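You operate a simulated robot arm through the tools that you are given. There is no shell and no other tool. Be economical: measure what you need, move in short steps, check, and stop when the job is done.

You are at the controls of a simulated robot arm. One attempt, no reset.

## Task
Grease the top of the rubber block in the green clamp, then put the block in the OK tray.
Fine: set the clamp to HOLD first; use the blue-handled pad and the grease tin, put the pad back and leave the clamp on FREE. Set down upright: blue-handled pad. Where these are worked on the way, their far stop is far enough and under half their travel is too little: green clamp. A coat counts when it lies all over at full strength: go over it till it gets no stronger.
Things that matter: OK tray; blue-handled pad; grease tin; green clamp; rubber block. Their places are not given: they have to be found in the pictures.

The check looks at the end state, three seconds after you hand in, the way a careful person would. Anything else that was tipped, shoved, dropped, spilled or broken makes it a failure.

## Robot
A 7-joint arm with a two-finger parallel gripper, fixed in place. Base frame: the origin is at the foot of the arm, x ahead of it, y to its left, z up; the work surface is at about z = 0.72. Readings come in m, rad, newtons and seconds.
With the tool pointing down near the work surface it reaches from about 0.16 to 0.68 m from the base axis. Its first joint turns from -1.152 to 1.152 rad. Payload 2.4 kg.
The tool frame sits at the grasp point between the pads (the TCP): z along the fingers, y along the line on which they close. The tips reach 0.03 m beyond it. The gripper opens to 0.094 m. The fingers are 0.028 m wide and 0.01 m thick; the gripper's body (0.05 by 0.096 m) begins 0.055 m behind the TCP.
Orientation is that of the tool frame in the base frame, as [roll, pitch, yaw] about the fixed x, y, z axes, in that order (R = Rz(yaw) Ry(pitch) Rx(roll)). With the fingers straight down and closing along the base's y, the tool's x points along the base's -x, its y along +y and its z along -z.

## Interface
- The arm moves only by the tool drive_tool. Its argument "increments" is a list of rows, each a list of 7 numbers: the shift along the base's x, y, z in units of 150 mm (1.0 is 150 mm), then the turn, a rotation vector about the base's x, y, z in units of 120 degrees (1.0 is 120 degrees), then the opening, from 0 (shut) to 1 (fully open). In form: [[tx, ty, tz, ax, ay, az, claw], ...]. A call has 1 to 20 rows; each row is the pose to reach, as a shift and turn from the pose commanded when the call began. A call with a number of a shift or a turn outside -1 to 1 is refused whole. A row lasts 0.2 s, in which the tool goes at most 0.05 m and 0.15 rad; a call with a longer step from one row to the next is refused whole, and so is a gripper value outside its range. A pose out of reach is approached as far as the arm can. The call stops where the force on the tool passes 90 N (or 10 N more than at its start, if that is more) or the arm is blocked; 0.2 s more then pass. The fingers move at their own pace (about 0.153 m/s each) and stop on an object; they squeeze with about 37 N. The grip force told is the motor's: it shows also when the fingers shut on nothing. Time passes only in rows, and 0.2 s behind the last, so rows that repeat a pose let the fingers close. It gives the time, the measured TCP pose, the force on the tool (base axes), the opening and the grip force at its end, in the units of the frame above (readings bear some noise), with the torque about the TCP (base axes, N m) and any sound that the robot's microphone picked up, and new pictures: "pictures" is both (left out), scene, wrist or none.
- Cameras (640 x 400 px; columns grow to the right, rows downward): "scene" is fixed at [0.0289, 0.4703, 1.4408]; the picture's right is [-0.82, -0.57, 0.00], its down [-0.35, 0.51, -0.79] and it looks along [0.45, -0.65, -0.62] (base axes); focal length 357 px, centre (320, 200). "wrist" rides on the gripper at [0.076, 0.014, -0.103] in the tool frame; the picture's right is [-0.18, 0.98, 0.00], its down [-0.75, -0.14, -0.64] and it looks along [-0.63, -0.12, 0.77] (tool axes); focal length 243 px, centre (320, 200).
- point_at(camera, pixels): for up to 12 pixels [column, row] of the newest picture of that camera ("zoom" is the newest enlarged one), the place [x, y, z] in the base frame of the surface seen there, good to about 0.002 m. No time passes.
- enlarge(camera, box): a new picture of the part [left, top, right, bottom] of that camera's present view, enlarged. No time passes.
- close_job(): hands the job in; it is judged then, once.

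Keep the steps short. Do not move on a guess: measure, check each grasp and each placing, and mend mistakes. In all there are 80 turns and 200 pictures (those below and enlarged ones count). Leave the gripper open and the arm clear of the work at the hand-in unless told otherwise, and finish with a single line.

The tools are called after "Emit:" by a JSON object that holds its "method" and its "body". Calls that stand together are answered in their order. drive_tool: Moves the arm, as the interface text tells. Its arguments: {"type":"object","properties":{"increments":{"type":"array"},"pictures":{"type":"string","enum":["both","scene","wrist","none"]}},"required":["increments"]} The other tools are called the same way: point_at (camera, pixels) gives the place of the surface under pixels of a picture; enlarge (camera, box) takes an enlarged picture of a part of a camera's view; close_job () hands the job in.

At the start:

```text
time_s: 0.0
tcp_pos: [0.3354, -0.0466, 1.0125]
tool_rot: [3.142, 0.001, -3.141]
wrist_force: [-0.5, -0.7, 0.8]
moment: [-0.02, 0.01, 0.01]
gripper_width: 0.0941
grasp_force: 0.0
```

scene: 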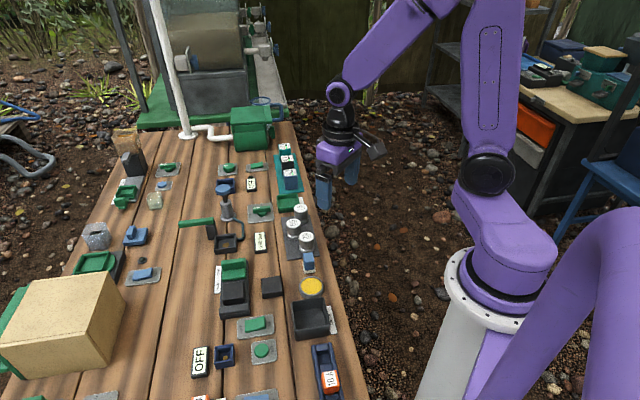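
wrist: 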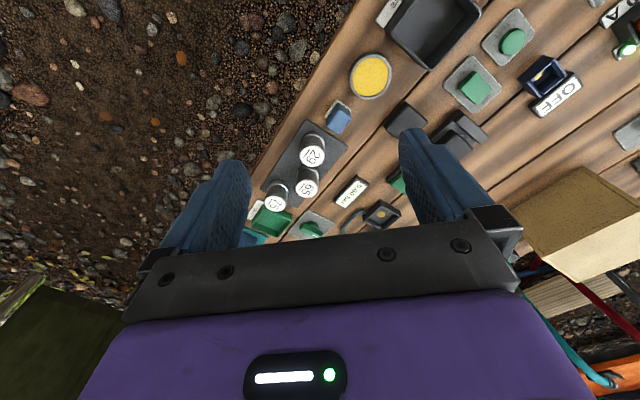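

I see a bench with many items; I enlarge the scene picture's bench parts to identify them.

Emit:
{"method": "enlarge", "body": {"camera": "scene", "box": [180, 240, 360, 400]}}

Emit:
{"method": "enlarge", "body": {"camera": "scene", "box": [170, 130, 350, 270]}}

Emit:
{"method": "enlarge", "body": {"camera": "scene", "box": [60, 140, 220, 300]}}

Emit:
{"method": "enlarge", "body": {"camera": "wrist", "box": [240, 0, 640, 250]}}

```text
2.50 times, centred on (270, 320) of scene
```

zoom: 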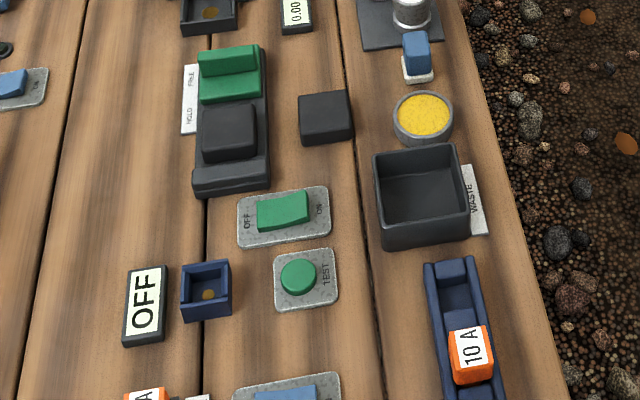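

```text
2.86 times, centred on (260, 200) of scene
```

zoom: 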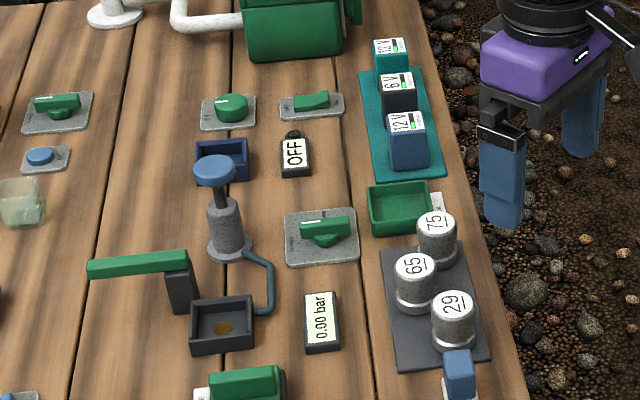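

```text
2.50 times, centred on (140, 220) of scene
```

zoom: 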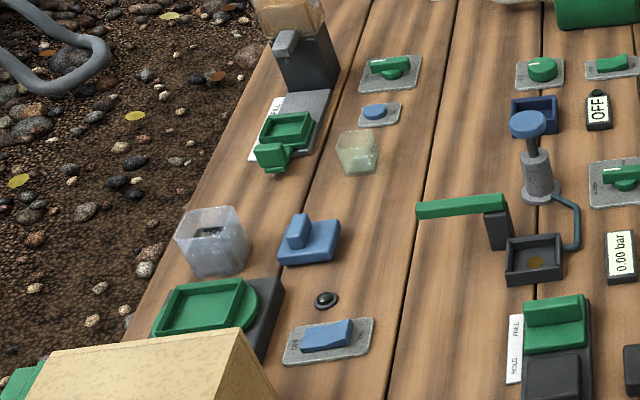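

```text
1.60 times, centred on (440, 125) of wrist
```

zoom: 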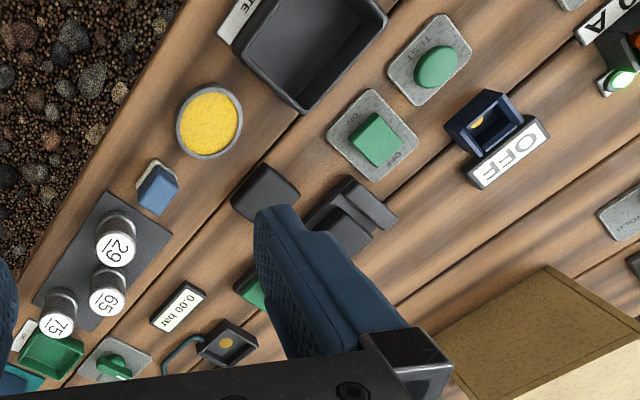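

The clamp (234,285), tin (313,288), pad (308,262), green tray (287,205), WASTE tray and a loose black block (271,287). I measure them and enlarge more.

Emit:
{"method": "enlarge", "body": {"camera": "scene", "box": [205, 250, 295, 325]}}

Emit:
{"method": "enlarge", "body": {"camera": "scene", "box": [265, 185, 345, 305]}}

Emit:
{"method": "point_at", "body": {"camera": "scene", "pixels": [[313, 286], [308, 257], [308, 268], [271, 280], [234, 264], [233, 276], [234, 290], [234, 312], [287, 203], [300, 200], [325, 280], [218, 280]]}}

```text
5.33 times, centred on (250, 288) of scene
```

zoom: 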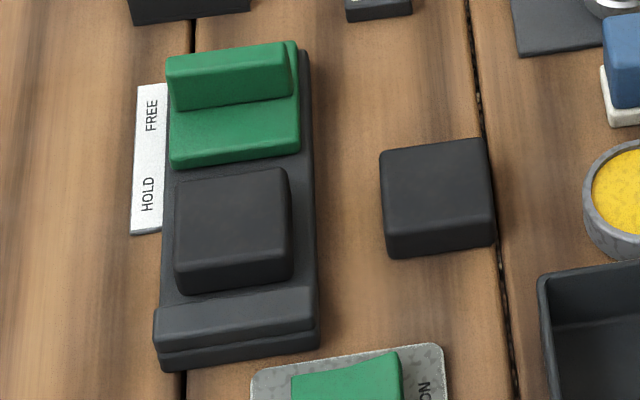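

```text
3.33 times, centred on (305, 245) of scene
```

zoom: 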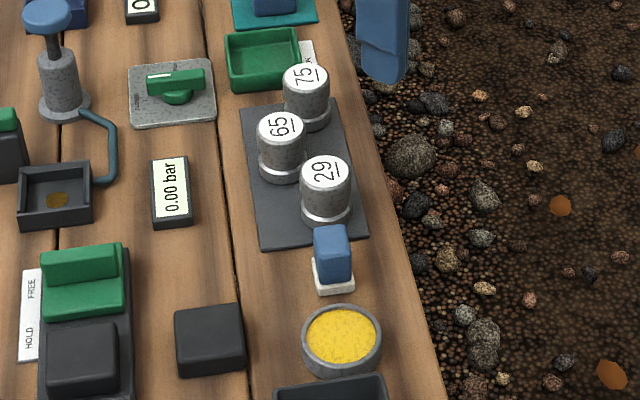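

```text
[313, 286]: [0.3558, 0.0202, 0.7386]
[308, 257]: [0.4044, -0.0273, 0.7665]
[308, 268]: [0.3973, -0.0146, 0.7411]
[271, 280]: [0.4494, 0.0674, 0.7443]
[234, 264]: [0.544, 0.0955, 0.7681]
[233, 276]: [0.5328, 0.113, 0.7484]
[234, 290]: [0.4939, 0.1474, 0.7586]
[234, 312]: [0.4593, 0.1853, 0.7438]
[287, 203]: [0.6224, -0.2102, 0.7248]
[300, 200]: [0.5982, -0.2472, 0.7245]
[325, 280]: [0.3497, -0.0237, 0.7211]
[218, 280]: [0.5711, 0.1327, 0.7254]
```

I measure the clamp's edges on a sharper enlargement.

Emit:
{"method": "enlarge", "body": {"camera": "scene", "box": [205, 250, 295, 325]}}

Emit:
{"method": "point_at", "body": {"camera": "zoom", "pixels": [[178, 66], [286, 48], [180, 105], [285, 92], [180, 160], [295, 145], [180, 188], [284, 174], [182, 242], [284, 228], [165, 325], [310, 300]]}}

Emit:
{"method": "point_at", "body": {"camera": "zoom", "pixels": [[390, 155], [482, 143], [390, 222], [486, 210], [235, 57], [235, 85], [235, 140], [235, 270], [303, 60], [308, 330], [147, 160], [240, 310]]}}

```text
5.33 times, centred on (250, 288) of scene
```

zoom: 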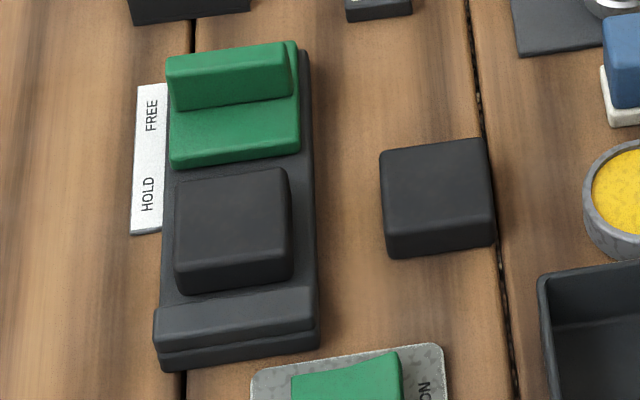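

```text
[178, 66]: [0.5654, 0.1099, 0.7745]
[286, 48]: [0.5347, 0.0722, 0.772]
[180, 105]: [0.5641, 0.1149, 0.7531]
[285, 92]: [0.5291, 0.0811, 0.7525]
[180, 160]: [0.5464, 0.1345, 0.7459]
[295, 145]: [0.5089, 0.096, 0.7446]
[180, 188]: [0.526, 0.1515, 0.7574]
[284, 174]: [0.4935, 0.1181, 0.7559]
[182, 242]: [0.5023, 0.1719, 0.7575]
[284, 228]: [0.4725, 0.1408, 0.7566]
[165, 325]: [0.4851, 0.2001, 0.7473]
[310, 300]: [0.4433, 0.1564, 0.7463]
```

```text
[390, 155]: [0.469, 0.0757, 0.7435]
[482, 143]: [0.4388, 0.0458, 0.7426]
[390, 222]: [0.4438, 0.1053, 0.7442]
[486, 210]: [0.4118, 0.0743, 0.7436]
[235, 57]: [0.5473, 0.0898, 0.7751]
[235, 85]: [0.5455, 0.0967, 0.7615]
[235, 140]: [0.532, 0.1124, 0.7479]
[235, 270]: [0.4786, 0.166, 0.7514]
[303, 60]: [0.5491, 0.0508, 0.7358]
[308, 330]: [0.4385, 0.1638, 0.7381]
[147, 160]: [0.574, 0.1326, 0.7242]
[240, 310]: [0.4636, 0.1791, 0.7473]
```

The clamp's slide axis runs about (-0.70, 0.715), jaw now at FREE. Next I measure pad, tin and nearby items.

Emit:
{"method": "enlarge", "body": {"camera": "scene", "box": [275, 235, 345, 305]}}

Emit:
{"method": "point_at", "body": {"camera": "scene", "pixels": [[182, 222], [213, 222], [213, 228], [225, 185], [227, 237], [228, 243], [260, 241], [292, 230], [307, 240], [200, 362], [312, 312], [224, 355]]}}

Emit:
{"method": "point_at", "body": {"camera": "zoom", "pixels": [[279, 130], [334, 125], [281, 160], [335, 155], [280, 215], [339, 205], [285, 238], [340, 230], [295, 255], [305, 145], [345, 285], [345, 350]]}}

```text
5.71 times, centred on (310, 270) of scene
```

zoom: 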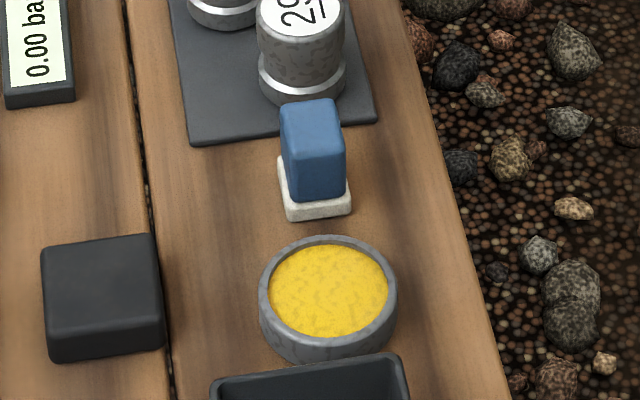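

```text
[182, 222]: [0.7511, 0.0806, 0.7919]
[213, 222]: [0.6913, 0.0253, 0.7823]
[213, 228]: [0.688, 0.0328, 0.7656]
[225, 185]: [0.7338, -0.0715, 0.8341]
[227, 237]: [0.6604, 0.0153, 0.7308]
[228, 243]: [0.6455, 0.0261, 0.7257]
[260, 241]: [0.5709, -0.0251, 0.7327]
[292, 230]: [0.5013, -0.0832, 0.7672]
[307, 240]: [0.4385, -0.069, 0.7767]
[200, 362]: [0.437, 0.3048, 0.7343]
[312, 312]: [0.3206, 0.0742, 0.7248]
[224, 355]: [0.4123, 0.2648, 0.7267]
```

```text
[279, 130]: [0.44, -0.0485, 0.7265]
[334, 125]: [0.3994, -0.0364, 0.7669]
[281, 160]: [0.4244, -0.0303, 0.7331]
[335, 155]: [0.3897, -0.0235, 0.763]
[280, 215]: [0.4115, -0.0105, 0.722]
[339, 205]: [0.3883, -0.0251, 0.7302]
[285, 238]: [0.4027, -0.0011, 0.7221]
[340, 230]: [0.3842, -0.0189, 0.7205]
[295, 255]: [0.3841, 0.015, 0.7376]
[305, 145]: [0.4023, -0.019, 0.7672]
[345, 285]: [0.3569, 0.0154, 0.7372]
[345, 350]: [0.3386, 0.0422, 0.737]
```

Pad handle ~2 cm at (0.404,-0.027), tin at (0.357,0.020). Now I go toward above the clamp jaw, turning +45° so that the fingers close along the slide.

Emit:
{"method": "drive_tool", "body": {"increments": [[0.1667, 0.1, -0.08, 0, 0, 0.0625, 1], [0.333, 0.2, -0.16, 0, 0, 0.125, 1], [0.5, 0.3, -0.25, 0, 0, 0.1875, 1], [0.667, 0.4, -0.33, 0, 0, 0.25, 1], [0.833, 0.5, -0.42, 0, 0, 0.3125, 0.7], [1, 0.6, -0.5, 0, 0, 0.375, 0.5]]}}

```text
time_s: 1.4
tcp_pos: [0.4853, 0.0422, 0.9378]
tool_rot: [-3.141, 0.001, -2.352]
wrist_force: [1.1, -0.7, 0.5]
moment: [0.03, 0.03, 0.02]
gripper_width: 0.0469
grasp_force: 0.0
```

scene: 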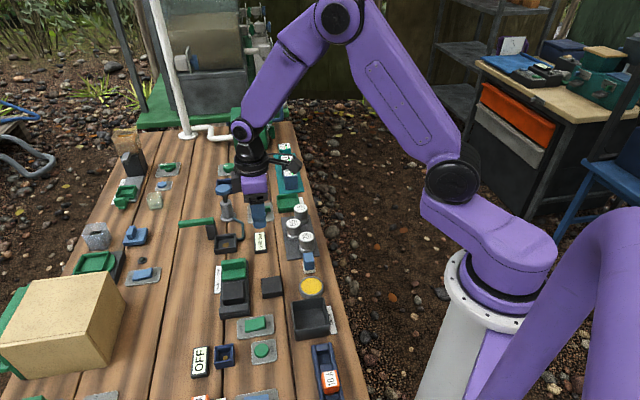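
wrist: 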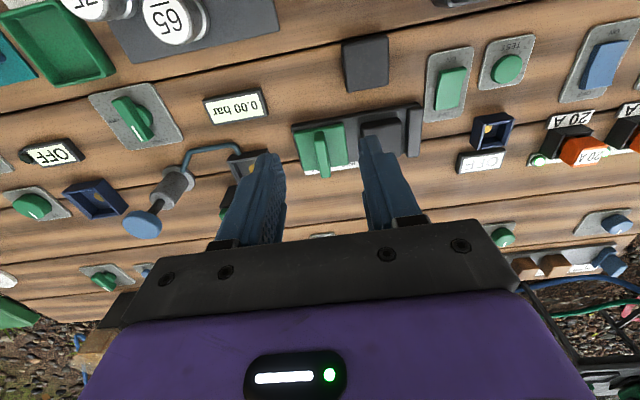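

Fingers are now aligned with the slide. I measure the jaw's ridge from the wrist camera.

Emit:
{"method": "enlarge", "body": {"camera": "wrist", "box": [270, 80, 450, 192]}}

Emit:
{"method": "point_at", "body": {"camera": "wrist", "pixels": [[318, 135], [321, 150], [324, 170], [325, 178], [297, 130], [306, 170], [342, 124], [336, 145], [380, 130], [412, 140], [330, 140], [311, 140]]}}

```text
3.56 times, centred on (360, 136) of wrist
```

zoom: 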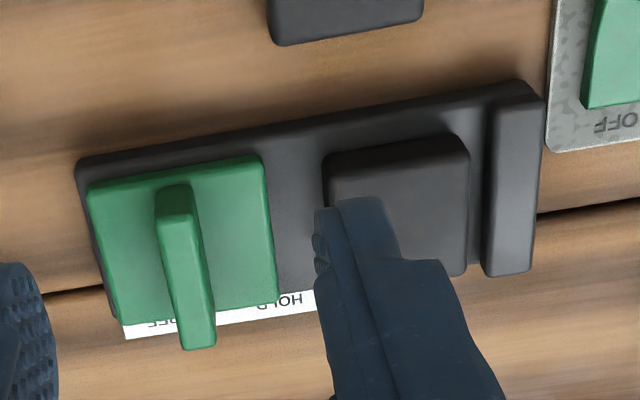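

```text
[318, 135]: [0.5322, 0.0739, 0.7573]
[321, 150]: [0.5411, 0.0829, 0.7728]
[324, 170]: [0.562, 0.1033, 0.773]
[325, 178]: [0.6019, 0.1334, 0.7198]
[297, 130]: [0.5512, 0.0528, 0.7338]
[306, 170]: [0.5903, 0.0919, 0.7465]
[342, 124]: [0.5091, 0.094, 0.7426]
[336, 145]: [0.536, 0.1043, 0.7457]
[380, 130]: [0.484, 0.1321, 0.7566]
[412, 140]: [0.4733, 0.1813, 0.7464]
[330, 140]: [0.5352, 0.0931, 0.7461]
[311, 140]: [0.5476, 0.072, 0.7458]
```

Ridge centre is about (0.550, 0.092), top 0.773. I go over it and down to just above contact depth.

Emit:
{"method": "drive_tool", "body": {"increments": [[0.14, 0.11, -0.2, 0, 0, 0, 0.5], [0.29, 0.22, -0.4, 0, 0, 0, 0.5], [0.431, 0.332, -0.6, 0, 0, 0, 0.5], [0.431, 0.332, -0.75, 0, 0, 0, 0.5], [0.431, 0.332, -0.9, 0, 0, 0, 0.5]]}}

```text
time_s: 2.6
tcp_pos: [0.5529, 0.0935, 0.8018]
tool_rot: [3.141, 0.0, -2.353]
wrist_force: [0.7, 0.1, 0.8]
moment: [0.01, 0.01, -0.01]
gripper_width: 0.0472
grasp_force: 0.0
```

scene: 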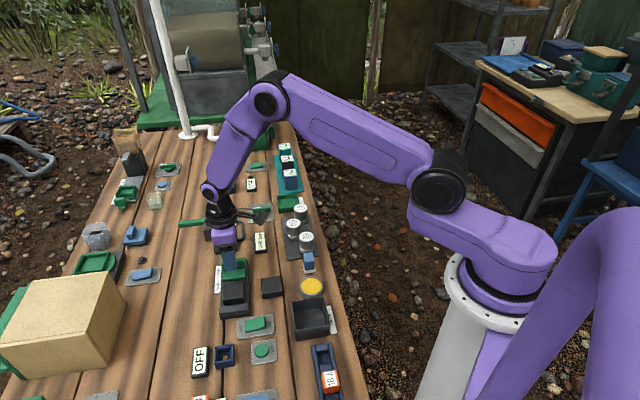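
wrist: 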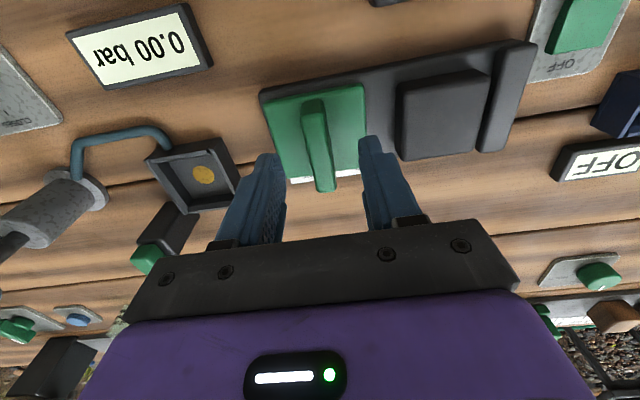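

Straddling the ridge. Lower 18 mm and close gently.

Emit:
{"method": "drive_tool", "body": {"increments": [[-0.01, 0, -0.06, 0, 0, 0, 0.5], [-0.01, 0, -0.11, 0, 0, 0, 0.5], [-0.01, 0, -0.11, 0, 0, 0, 0.3], [-0.01, 0, -0.11, 0, 0, 0, 0.0], [-0.01, 0, -0.11, 0, 0, 0, 0.0]], "pictures": "wrist"}}

```text
time_s: 3.8
tcp_pos: [0.5512, 0.0909, 0.7848]
tool_rot: [3.141, 0.001, -2.356]
wrist_force: [1.9, -2.1, -3.1]
moment: [0.07, -0.21, 0.02]
gripper_width: 0.0134
grasp_force: 45.1
```

wrist: 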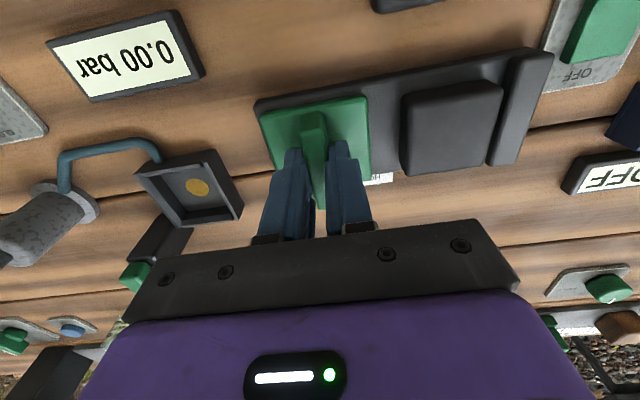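

Ridge gripped (13 mm). Slide toward HOLD in 5 mm steps.

Emit:
{"method": "drive_tool", "body": {"increments": [[-0.0236, 0.0236, 0, 0, 0, 0, 0], [-0.047, 0.047, 0, 0, 0, 0, 0], [-0.071, 0.071, 0, 0, 0, 0, 0], [-0.094, 0.094, 0, 0, 0, 0, 0], [-0.094, 0.094, 0, 0, 0, 0, 0]], "pictures": "wrist"}}

```text
time_s: 5.0
tcp_pos: [0.5354, 0.1067, 0.7847]
tool_rot: [-3.14, 0.0, -2.355]
wrist_force: [3.0, 1.3, 0.3]
moment: [-0.07, 0.03, -0.12]
gripper_width: 0.0135
grasp_force: 44.8
```

wrist: 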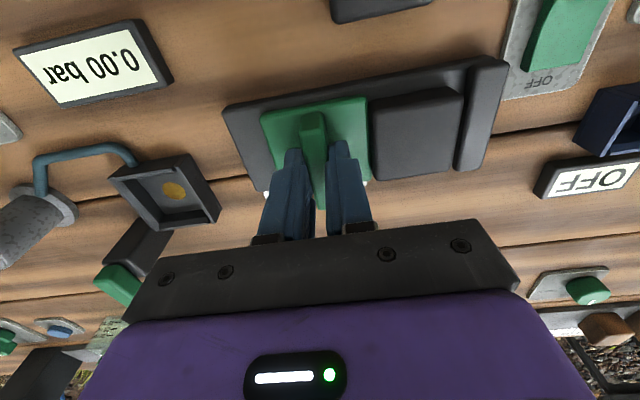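

Jaw moved 22 mm and nearly touches the block. Continue in small steps until it stops.

Emit:
{"method": "drive_tool", "body": {"increments": [[-0.0095, 0.0095, 0, 0, 0, 0, 0], [-0.019, 0.019, 0, 0, 0, 0, 0], [-0.0285, 0.0285, 0, 0, 0, 0, 0], [-0.038, 0.038, 0, 0, 0, 0, 0], [-0.047, 0.047, 0, 0, 0, 0, 0], [-0.047, 0.047, 0, 0, 0, 0, 0]], "pictures": "wrist"}}

```text
time_s: 6.4
tcp_pos: [0.53, 0.1119, 0.7847]
tool_rot: [3.141, 0.001, -2.358]
wrist_force: [15.4, -5.6, -22.3]
moment: [-0.27, -0.18, 0.21]
gripper_width: 0.0132
grasp_force: 45.3
```

wrist: 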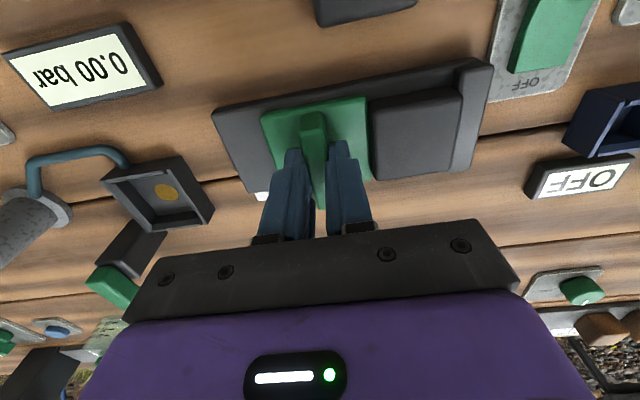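

The jaw has pressed the block against the stop (30 mm travel, force rising). I open the fingers and rise, then look.

Emit:
{"method": "drive_tool", "body": {"increments": [[0.014, -0.014, 0, 0, 0, 0, 0.2], [0.014, -0.014, 0, 0, 0, 0, 0.4], [0.014, -0.014, 0, 0, 0, 0, 0.4], [0.014, -0.014, 0.15, 0, 0, 0, 0.4], [0.014, -0.014, 0.4, 0, 0, 0, 0.4]]}}

Emit:
{"method": "enlarge", "body": {"camera": "wrist", "box": [200, 40, 540, 250]}}

```text
time_s: 7.6
tcp_pos: [0.5307, 0.1096, 0.8459]
tool_rot: [3.139, -0.001, -2.355]
wrist_force: [-0.3, 0.3, 0.4]
moment: [0.04, 0.0, -0.03]
gripper_width: 0.0376
grasp_force: 0.1
```

scene: 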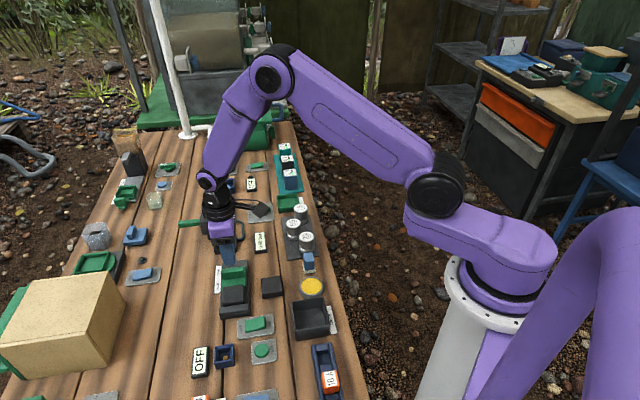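
wrist: 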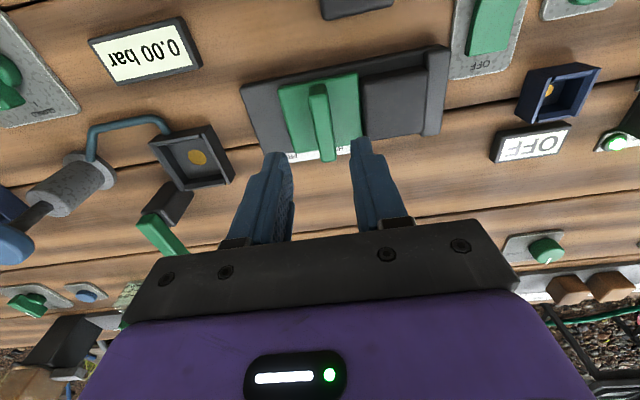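

```text
1.88 times, centred on (370, 145) of wrist
```

zoom: 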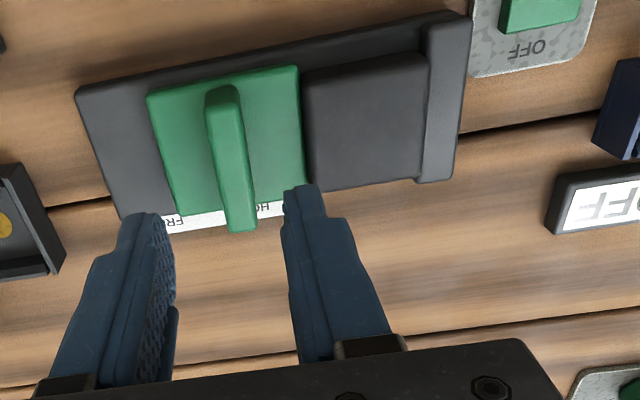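

Clamp holds the block. I measure the block's top in the zoom picture, then go for the pad.

Emit:
{"method": "point_at", "body": {"camera": "zoom", "pixels": [[312, 80], [414, 63], [325, 178], [412, 165], [366, 122], [365, 75], [370, 170], [310, 130], [420, 110], [298, 110], [445, 100]]}}

Emit:
{"method": "drive_tool", "body": {"increments": [[0, 0, 0.25, 0, 0, 0, 0.5], [-0.12, -0.15, 0.4, 0, 0, -0.068, 0.5], [-0.24, -0.3, 0.4, 0, 0, -0.136, 0.5], [-0.36, -0.45, 0.4, 0, 0, -0.204, 0.5], [-0.48, -0.6, 0.4, 0, 0, -0.272, 0.5], [-0.6, -0.75, 0.4, 0, 0, -0.34, 0.5], [-0.71, -0.83, 0.4, 0, 0, -0.408, 0.5], [-0.82, -0.91, 0.4, 0, 0, -0.476, 0.5], [-0.82, -0.91, 0.4, 0, 0, -0.544, 0.5], [-0.82, -0.91, 0.4, 0, 0, -0.612, 0.5], [-0.82, -0.91, 0.4, 0, 0, -0.68, 0.5], [-0.82, -0.91, 0.4, 0, 0, -0.75, 0.5]]}}

```text
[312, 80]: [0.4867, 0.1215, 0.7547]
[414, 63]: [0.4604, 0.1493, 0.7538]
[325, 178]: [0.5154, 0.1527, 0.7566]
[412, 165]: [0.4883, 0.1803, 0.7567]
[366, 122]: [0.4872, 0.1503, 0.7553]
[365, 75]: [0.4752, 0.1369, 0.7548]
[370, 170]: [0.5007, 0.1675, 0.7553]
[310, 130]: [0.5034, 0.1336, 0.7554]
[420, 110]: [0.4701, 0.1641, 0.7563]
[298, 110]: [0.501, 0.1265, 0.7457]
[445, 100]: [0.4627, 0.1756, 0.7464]
```

```text
time_s: 10.2
tcp_pos: [0.4072, -0.0247, 0.9053]
tool_rot: [-3.14, 0.001, 2.354]
wrist_force: [0.0, -1.5, -0.5]
moment: [0.03, -0.02, 0.0]
gripper_width: 0.0467
grasp_force: 0.0
```

scene: 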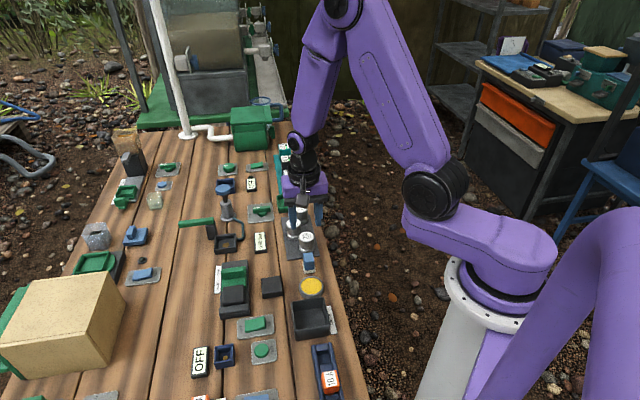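
wrist: 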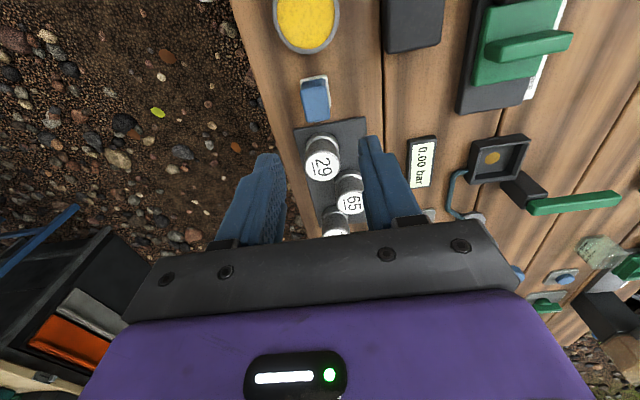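

Block top centre (0.4877, 0.151), z 0.7555, about 4.2 cm square. Now measure the pad at wrist (316,98).

Emit:
{"method": "enlarge", "body": {"camera": "wrist", "box": [260, 0, 380, 150]}}

Emit:
{"method": "point_at", "body": {"camera": "wrist", "pixels": [[303, 90], [325, 83], [307, 105], [328, 102], [316, 95], [313, 77], [326, 77], [303, 82], [315, 118], [305, 22], [278, 10], [336, 20]]}}

```text
2.67 times, centred on (320, 75) of wrist
```

zoom: 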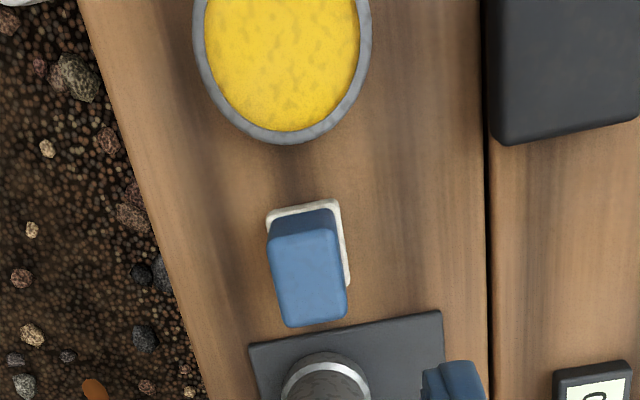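

```text
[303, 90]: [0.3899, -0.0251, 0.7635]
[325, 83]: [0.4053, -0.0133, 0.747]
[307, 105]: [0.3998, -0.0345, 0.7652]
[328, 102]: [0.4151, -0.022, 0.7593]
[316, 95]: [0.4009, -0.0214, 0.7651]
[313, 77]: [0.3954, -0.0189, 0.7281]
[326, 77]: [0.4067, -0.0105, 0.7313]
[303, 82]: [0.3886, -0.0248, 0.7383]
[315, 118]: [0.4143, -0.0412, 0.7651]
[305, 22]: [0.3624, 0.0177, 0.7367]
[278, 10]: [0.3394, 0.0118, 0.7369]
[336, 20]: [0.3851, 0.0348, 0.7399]
```

Emit:
{"method": "point_at", "body": {"camera": "zoom", "pixels": [[277, 245], [333, 235], [341, 310], [290, 320], [308, 275], [268, 215], [336, 203], [348, 280], [285, 130], [210, 40], [355, 40], [300, 225]]}}

```text
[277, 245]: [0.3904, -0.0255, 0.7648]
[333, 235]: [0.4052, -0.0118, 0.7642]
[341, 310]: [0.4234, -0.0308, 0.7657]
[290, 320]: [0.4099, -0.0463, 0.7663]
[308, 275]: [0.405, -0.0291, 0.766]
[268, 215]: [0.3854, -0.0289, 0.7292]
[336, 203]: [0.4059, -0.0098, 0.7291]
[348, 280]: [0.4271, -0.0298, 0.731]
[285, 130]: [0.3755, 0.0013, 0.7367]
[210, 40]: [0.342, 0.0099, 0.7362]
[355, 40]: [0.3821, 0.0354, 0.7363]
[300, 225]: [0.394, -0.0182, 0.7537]
```

Handle centre (0.407, -0.029), ~2 cm across the closing line, top 0.766. Descend over it.

Emit:
{"method": "drive_tool", "body": {"increments": [[0, -0.027, -0.2, 0, 0, 0, 0.5], [0, -0.027, -0.45, 0, 0, 0, 0.5], [0, -0.027, -0.65, 0, 0, 0, 0.5], [0, -0.027, -0.8, 0, 0, 0, 0.5], [0, -0.027, -0.8, 0, 0, 0, 0.5]]}}

Emit:
{"method": "enlarge", "body": {"camera": "scene", "box": [260, 210, 360, 310]}}

```text
time_s: 11.4
tcp_pos: [0.4079, -0.0297, 0.7849]
tool_rot: [3.14, 0.002, 2.357]
wrist_force: [0.1, 0.6, 0.1]
moment: [0.01, -0.03, -0.03]
gripper_width: 0.0469
grasp_force: 0.0
```

scene: 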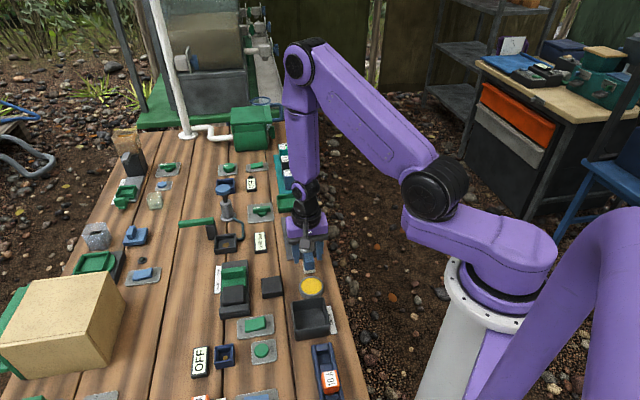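
wrist: 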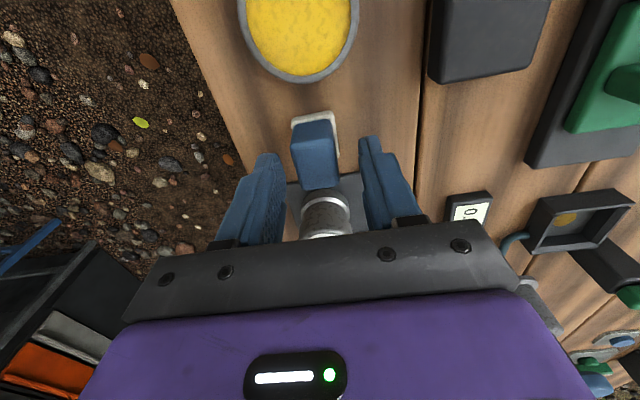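

```text
4.00 times, centred on (310, 260) of scene
```

zoom: 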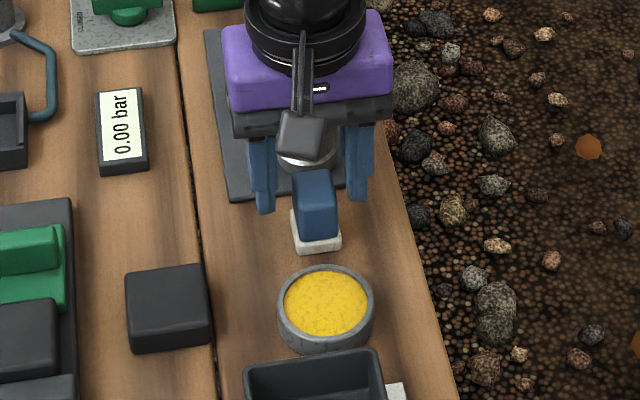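

Fingers straddle the handle with room from the weight. Lower 19 mm and close.

Emit:
{"method": "drive_tool", "body": {"increments": [[0, 0, -0.07, 0, 0, 0, 0.5], [0, 0, -0.105, 0, 0, 0, 0.5], [0, 0, -0.105, 0, 0, 0, 0.3], [0, 0, -0.105, 0, 0, 0, 0.15], [0, 0, -0.105, 0, 0, 0, 0.05], [0, 0, -0.105, 0, 0, 0, 0.05]], "pictures": "none"}}

```text
time_s: 12.8
tcp_pos: [0.4083, -0.03, 0.7697]
tool_rot: [3.14, 0.003, 2.358]
wrist_force: [-1.5, -0.1, 35.5]
moment: [0.0, 0.07, -0.01]
gripper_width: 0.0246
grasp_force: 37.0
```

Grip 25 mm, but an upward 35 N shows the tips touching the pad's shoulder. I lift 5 cm and look.

Emit:
{"method": "drive_tool", "body": {"increments": [[0, 0, 0.02, 0, 0, 0, 0.05], [0, 0, 0.06, 0, 0, 0, 0.05], [0, 0, 0.2, 0, 0, 0, 0.05], [0, 0, 0.36, 0, 0, 0, 0.05], [0, 0, 0.36, 0, 0, 0, 0.05]]}}

Emit:
{"method": "enlarge", "body": {"camera": "scene", "box": [260, 190, 360, 310]}}

Emit:
{"method": "enlarge", "body": {"camera": "wrist", "box": [240, 0, 440, 250]}}

```text
time_s: 14.0
tcp_pos: [0.4067, -0.0297, 0.8247]
tool_rot: [-3.141, 0.0, 2.359]
wrist_force: [0.1, -0.2, -0.8]
moment: [-0.01, -0.03, -0.01]
gripper_width: 0.0046
grasp_force: 0.0
```

scene: 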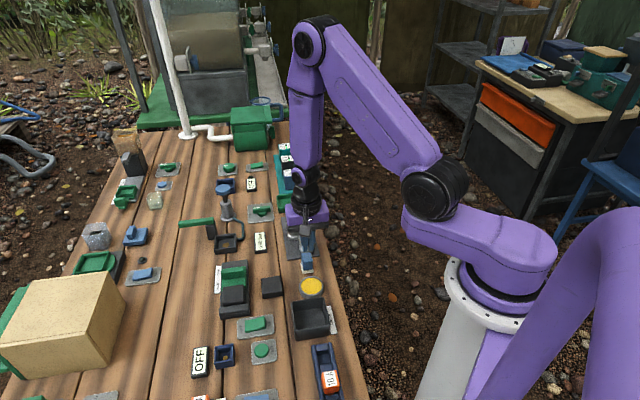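
wrist: 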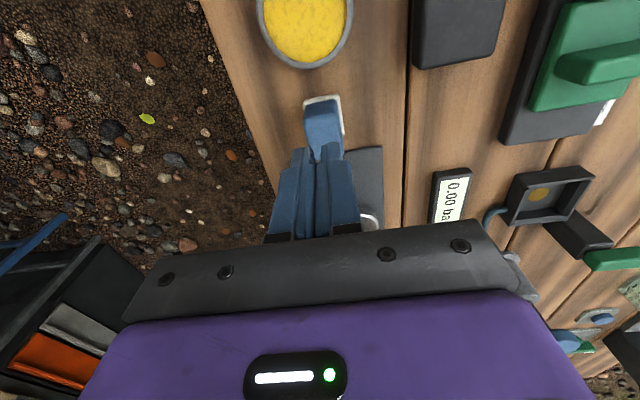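

```text
3.33 times, centred on (310, 250) of scene
```

zoom: 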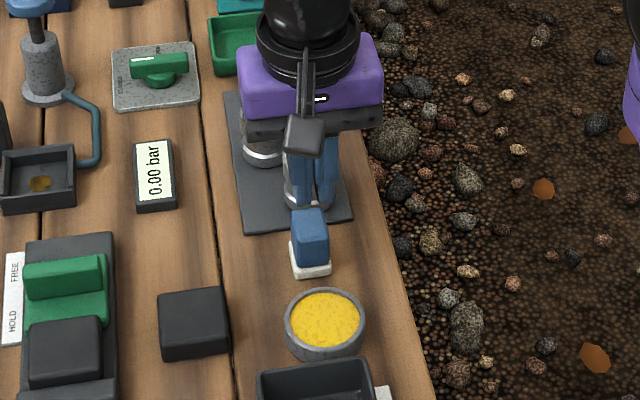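

```text
1.60 times, centred on (340, 125) of wrist
```

zoom: 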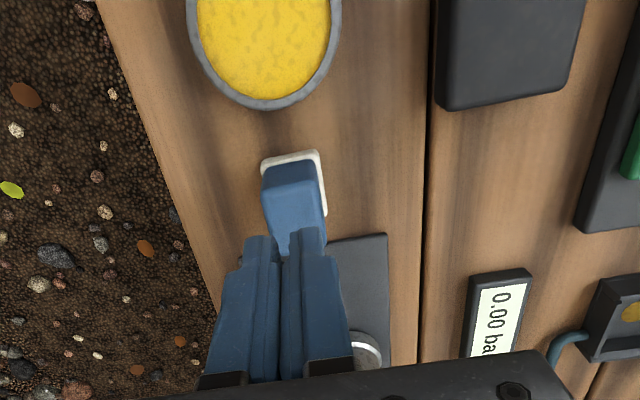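

The fingers slipped off: the pad stayed. I re-measure the pad to see whether it moved and what they met.

Emit:
{"method": "point_at", "body": {"camera": "zoom", "pixels": [[268, 175], [312, 165], [318, 208], [280, 222], [292, 190], [263, 160], [318, 152], [326, 205], [300, 245], [255, 240], [375, 345], [370, 250]]}}

Emit:
{"method": "enlarge", "body": {"camera": "scene", "box": [290, 235, 330, 275]}}

```text
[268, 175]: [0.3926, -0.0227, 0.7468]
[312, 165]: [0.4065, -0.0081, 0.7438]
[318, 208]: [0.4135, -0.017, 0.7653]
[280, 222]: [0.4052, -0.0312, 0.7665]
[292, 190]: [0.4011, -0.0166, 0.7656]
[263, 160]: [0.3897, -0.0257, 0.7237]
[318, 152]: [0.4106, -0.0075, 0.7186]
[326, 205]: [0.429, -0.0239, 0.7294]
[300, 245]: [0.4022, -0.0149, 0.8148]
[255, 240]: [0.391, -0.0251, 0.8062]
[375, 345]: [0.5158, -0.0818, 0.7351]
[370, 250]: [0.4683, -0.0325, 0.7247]
```

```text
10.00 times, centred on (310, 255) of scene
```

zoom: 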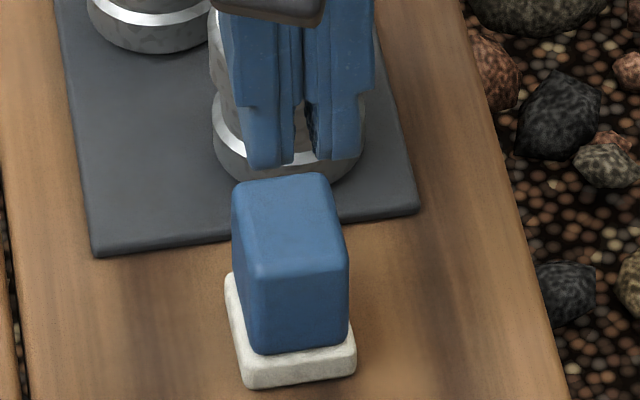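

Pad is upright, moved only ~2 mm. I open, descend again deeper without closing, and read the force.

Emit:
{"method": "drive_tool", "body": {"increments": [[0, 0, 0, 0, 0, 0, 0.45], [0, 0, 0, 0, 0, 0, 0.45], [0, 0, -0.13, 0, 0, 0, 0.45], [0, 0, -0.26, 0, 0, 0, 0.45], [0, 0, -0.34, 0, 0, 0, 0.45], [0, 0, -0.38, 0, 0, 0, 0.45], [0, 0, -0.38, 0, 0, 0, 0.45]]}}

Emit:
{"method": "enlarge", "body": {"camera": "scene", "box": [280, 220, 340, 280]}}

Emit:
{"method": "enlarge", "body": {"camera": "wrist", "box": [240, 60, 400, 250]}}

```text
time_s: 15.6
tcp_pos: [0.4087, -0.0292, 0.7651]
tool_rot: [3.14, 0.002, 2.359]
wrist_force: [-1.0, 0.4, -0.6]
moment: [-0.02, -0.03, 0.04]
gripper_width: 0.0424
grasp_force: 0.1
```

scene: 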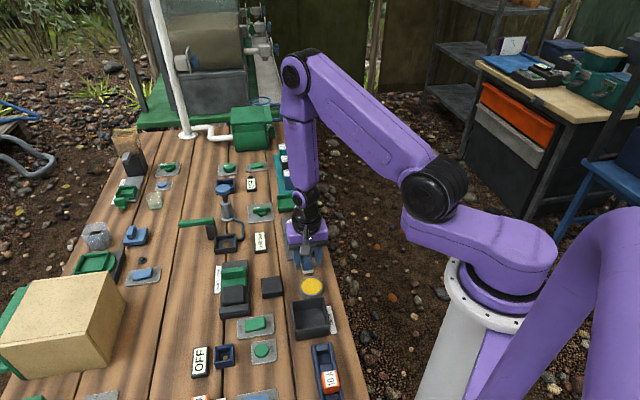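
wrist: 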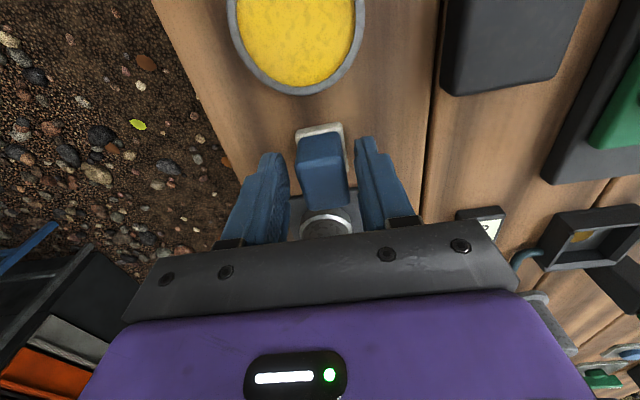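

```text
6.67 times, centred on (310, 250) of scene
```

zoom: 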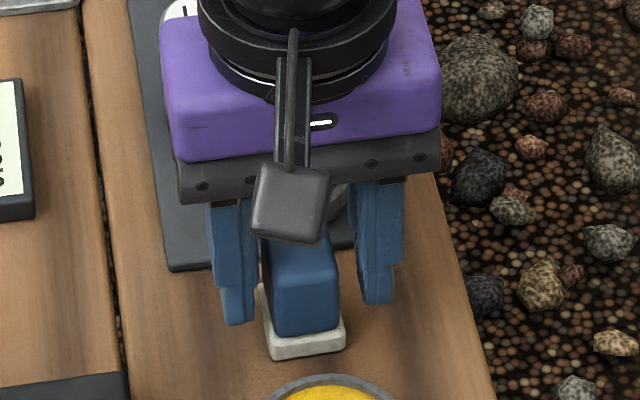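

```text
2.11 times, centred on (320, 155) of wrist
```

zoom: 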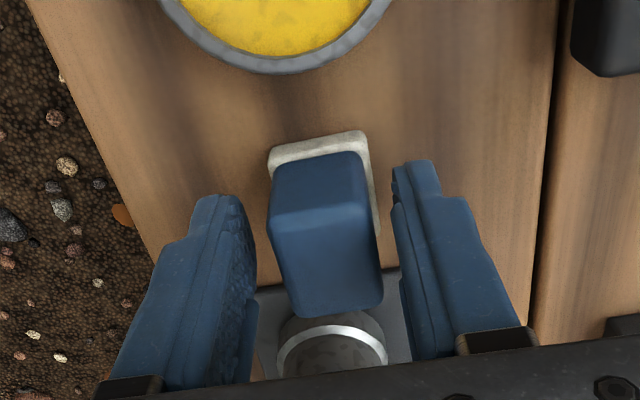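

No contact when open at this depth; handle sits between the fingers. Close fully and read.

Emit:
{"method": "drive_tool", "body": {"increments": [[0, 0, 0, 0, 0, 0, 0.3], [0, 0, 0, 0, 0, 0, 0.2], [0, 0, 0, 0, 0, 0, 0], [0, 0, 0, 0, 0, 0, 0], [0, 0, 0, 0, 0, 0, 0]], "pictures": "wrist"}}

Emit:
{"method": "enlarge", "body": {"camera": "wrist", "box": [240, 60, 400, 250]}}

```text
time_s: 16.8
tcp_pos: [0.407, -0.0291, 0.7661]
tool_rot: [-3.141, 0.0, 2.357]
wrist_force: [0.2, -0.9, 0.0]
moment: [0.0, -0.02, -0.02]
gripper_width: 0.0291
grasp_force: 36.7
```

wrist: 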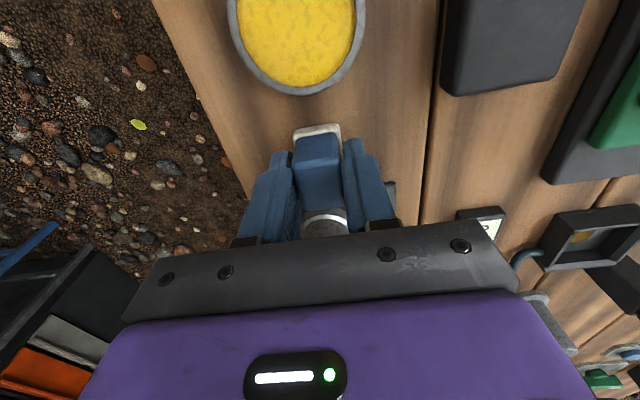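

```text
2.11 times, centred on (320, 155) of wrist
```

zoom: 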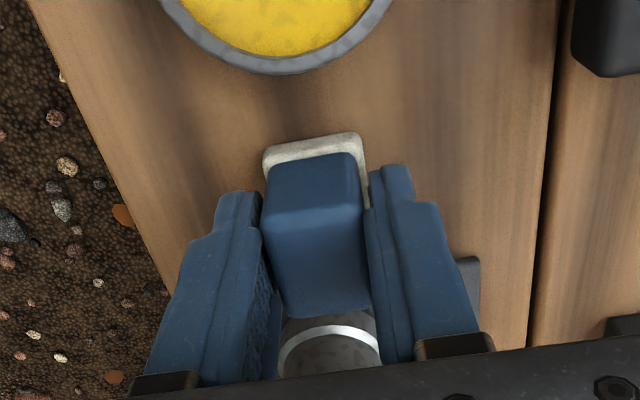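

Closed on 29 mm with no vertical force. I lift 1 cm slowly and check whether it comes along.

Emit:
{"method": "drive_tool", "body": {"increments": [[0, 0, 0.015, 0, 0, 0, 0], [0, 0, 0.03, 0, 0, 0, 0], [0, 0, 0.045, 0, 0, 0, 0], [0, 0, 0.07, 0, 0, 0, 0], [0, 0, 0.07, 0, 0, 0, 0]]}}

Emit:
{"method": "enlarge", "body": {"camera": "scene", "box": [280, 220, 340, 280]}}

Emit:
{"method": "enlarge", "body": {"camera": "wrist", "box": [240, 60, 400, 250]}}

```text
time_s: 18.0
tcp_pos: [0.4075, -0.0287, 0.778]
tool_rot: [3.141, -0.001, 2.358]
wrist_force: [0.0, 0.2, 0.4]
moment: [-0.04, -0.05, 0.02]
gripper_width: 0.0292
grasp_force: 37.1
```

scene: 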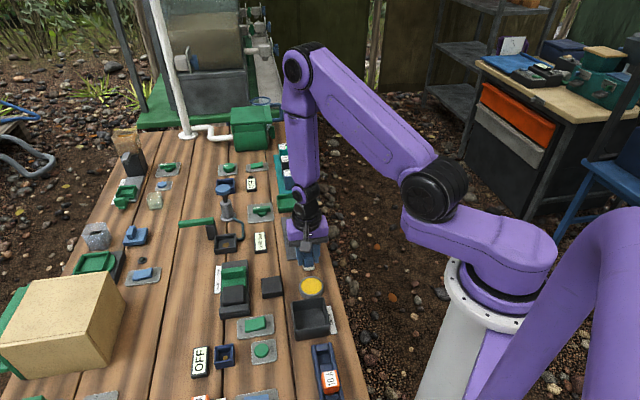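
wrist: 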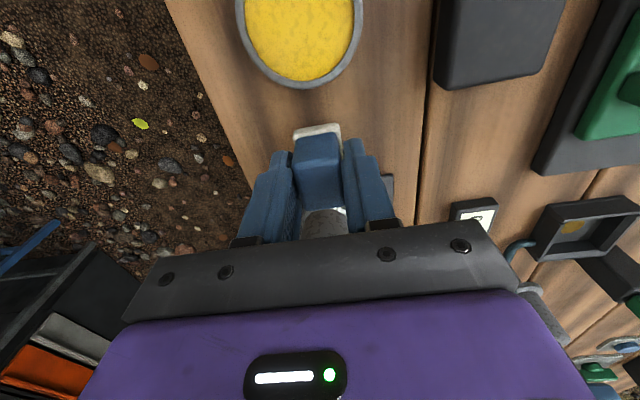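

```text
6.67 times, centred on (310, 250) of scene
```

zoom: 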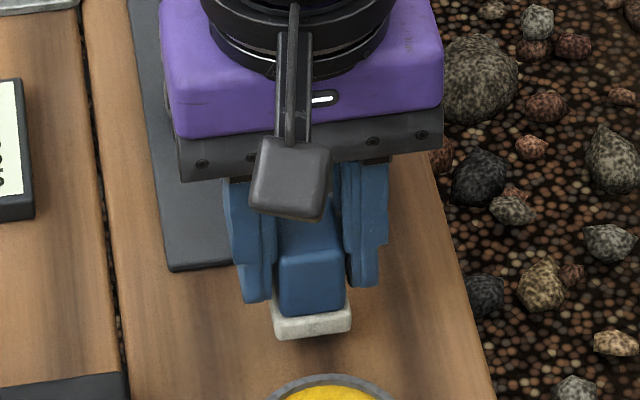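

```text
2.11 times, centred on (320, 155) of wrist
```

zoom: 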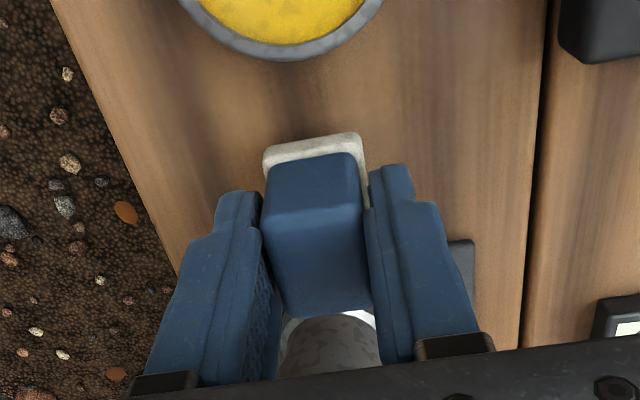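

It is held and lifted 11 mm. I measure the pad's visible edges for its offset in the grip.

Emit:
{"method": "point_at", "body": {"camera": "zoom", "pixels": [[268, 155], [358, 138], [315, 143], [272, 210], [355, 190], [290, 305], [368, 295], [315, 250], [280, 45], [300, 20]]}}

Emit:
{"method": "point_at", "body": {"camera": "scene", "pixels": [[313, 286], [310, 276], [312, 297], [301, 289], [323, 285]]}}

Emit:
{"method": "point_at", "body": {"camera": "wrist", "pixels": [[239, 30], [360, 30], [302, 82], [302, 40], [302, 5]]}}

```text
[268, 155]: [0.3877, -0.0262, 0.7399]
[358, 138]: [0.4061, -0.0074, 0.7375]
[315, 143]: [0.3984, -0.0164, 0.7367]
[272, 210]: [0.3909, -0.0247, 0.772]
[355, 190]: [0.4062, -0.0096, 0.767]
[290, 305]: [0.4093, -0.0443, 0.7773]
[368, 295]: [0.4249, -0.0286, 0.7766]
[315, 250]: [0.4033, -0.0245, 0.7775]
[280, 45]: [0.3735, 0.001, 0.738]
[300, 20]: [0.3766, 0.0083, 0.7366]
```

```text
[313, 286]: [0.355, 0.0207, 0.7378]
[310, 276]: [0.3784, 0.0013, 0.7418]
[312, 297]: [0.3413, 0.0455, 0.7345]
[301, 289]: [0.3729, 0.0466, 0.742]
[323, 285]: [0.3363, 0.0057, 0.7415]
```

```text
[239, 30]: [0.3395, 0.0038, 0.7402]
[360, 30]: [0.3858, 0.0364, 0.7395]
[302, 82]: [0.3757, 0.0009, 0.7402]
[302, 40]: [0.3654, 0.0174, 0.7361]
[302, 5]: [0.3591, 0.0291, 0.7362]
```

Pad centre coincides with the TCP within 2 mm; bottom is ~46 mm below TCP. Tin centre (0.356, 0.021), grease z 0.7365, inner radius fits the pad. I carry it over and down to just above the grease.

Emit:
{"method": "drive_tool", "body": {"increments": [[0, 0, 0.15, 0, 0, 0, 0], [0, 0, 0.28, 0, 0, 0, 0], [-0.17, 0.16, 0.28, 0, 0, 0, 0], [-0.343, 0.317, 0.28, 0, 0, 0, 0], [-0.343, 0.317, 0.28, 0, 0, 0, 0], [-0.343, 0.317, 0.16, 0, 0, 0, 0], [-0.343, 0.317, 0.09, 0, 0, 0, 0], [-0.343, 0.317, 0.09, 0, 0, 0, 0]]}}

Emit:
{"method": "enlarge", "body": {"camera": "scene", "box": [280, 240, 350, 310]}}

```text
time_s: 19.8
tcp_pos: [0.3568, 0.0172, 0.7901]
tool_rot: [3.14, 0.0, 2.357]
wrist_force: [-0.1, -0.3, 0.2]
moment: [-0.03, -0.02, 0.01]
gripper_width: 0.0291
grasp_force: 37.5
```

scene: 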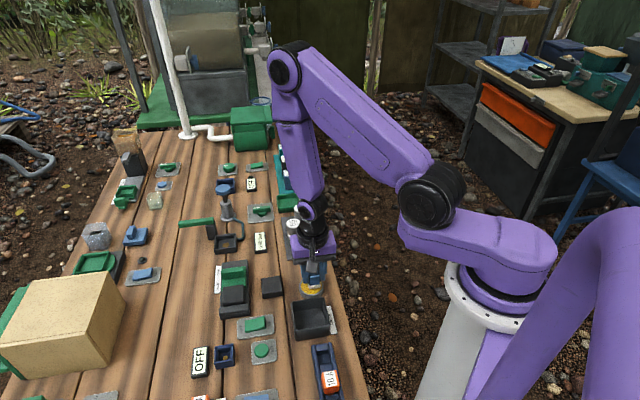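
wrist: 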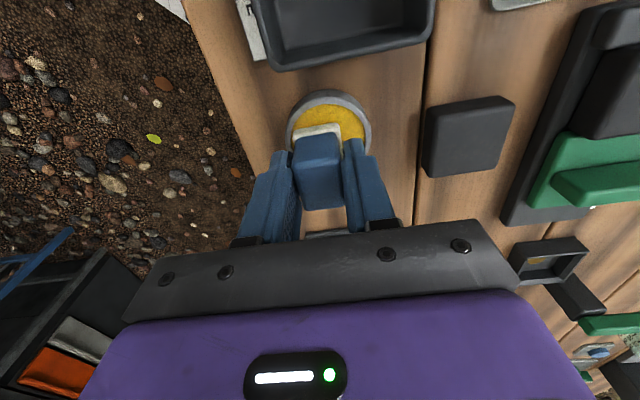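

```text
5.71 times, centred on (315, 275) of scene
```

zoom: 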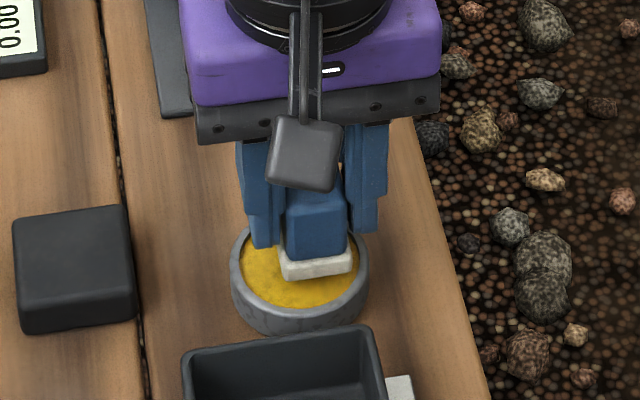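

Pad looks ~5 mm off toward the right in the tin; I re-measure the rim.

Emit:
{"method": "point_at", "body": {"camera": "wrist", "pixels": [[289, 125], [370, 125], [332, 92], [300, 101], [362, 101], [296, 140], [340, 131], [299, 133]]}}

Emit:
{"method": "point_at", "body": {"camera": "zoom", "pixels": [[235, 270], [363, 258], [295, 313], [235, 250], [366, 272], [247, 300], [352, 298], [284, 276], [350, 267]]}}

```text
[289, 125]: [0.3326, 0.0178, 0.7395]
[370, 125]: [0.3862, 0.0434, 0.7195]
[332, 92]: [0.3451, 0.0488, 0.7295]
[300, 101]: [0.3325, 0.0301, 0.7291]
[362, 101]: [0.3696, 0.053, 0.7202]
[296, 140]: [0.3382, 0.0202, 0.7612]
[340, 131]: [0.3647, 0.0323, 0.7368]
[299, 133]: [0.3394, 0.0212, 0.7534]
```

```text
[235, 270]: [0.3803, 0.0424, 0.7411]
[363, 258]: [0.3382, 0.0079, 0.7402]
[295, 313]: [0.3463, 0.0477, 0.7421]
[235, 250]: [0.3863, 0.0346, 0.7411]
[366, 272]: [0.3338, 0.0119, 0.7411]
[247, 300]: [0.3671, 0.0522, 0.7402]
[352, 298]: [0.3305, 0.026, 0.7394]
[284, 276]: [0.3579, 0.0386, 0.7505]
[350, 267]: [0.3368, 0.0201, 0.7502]
```

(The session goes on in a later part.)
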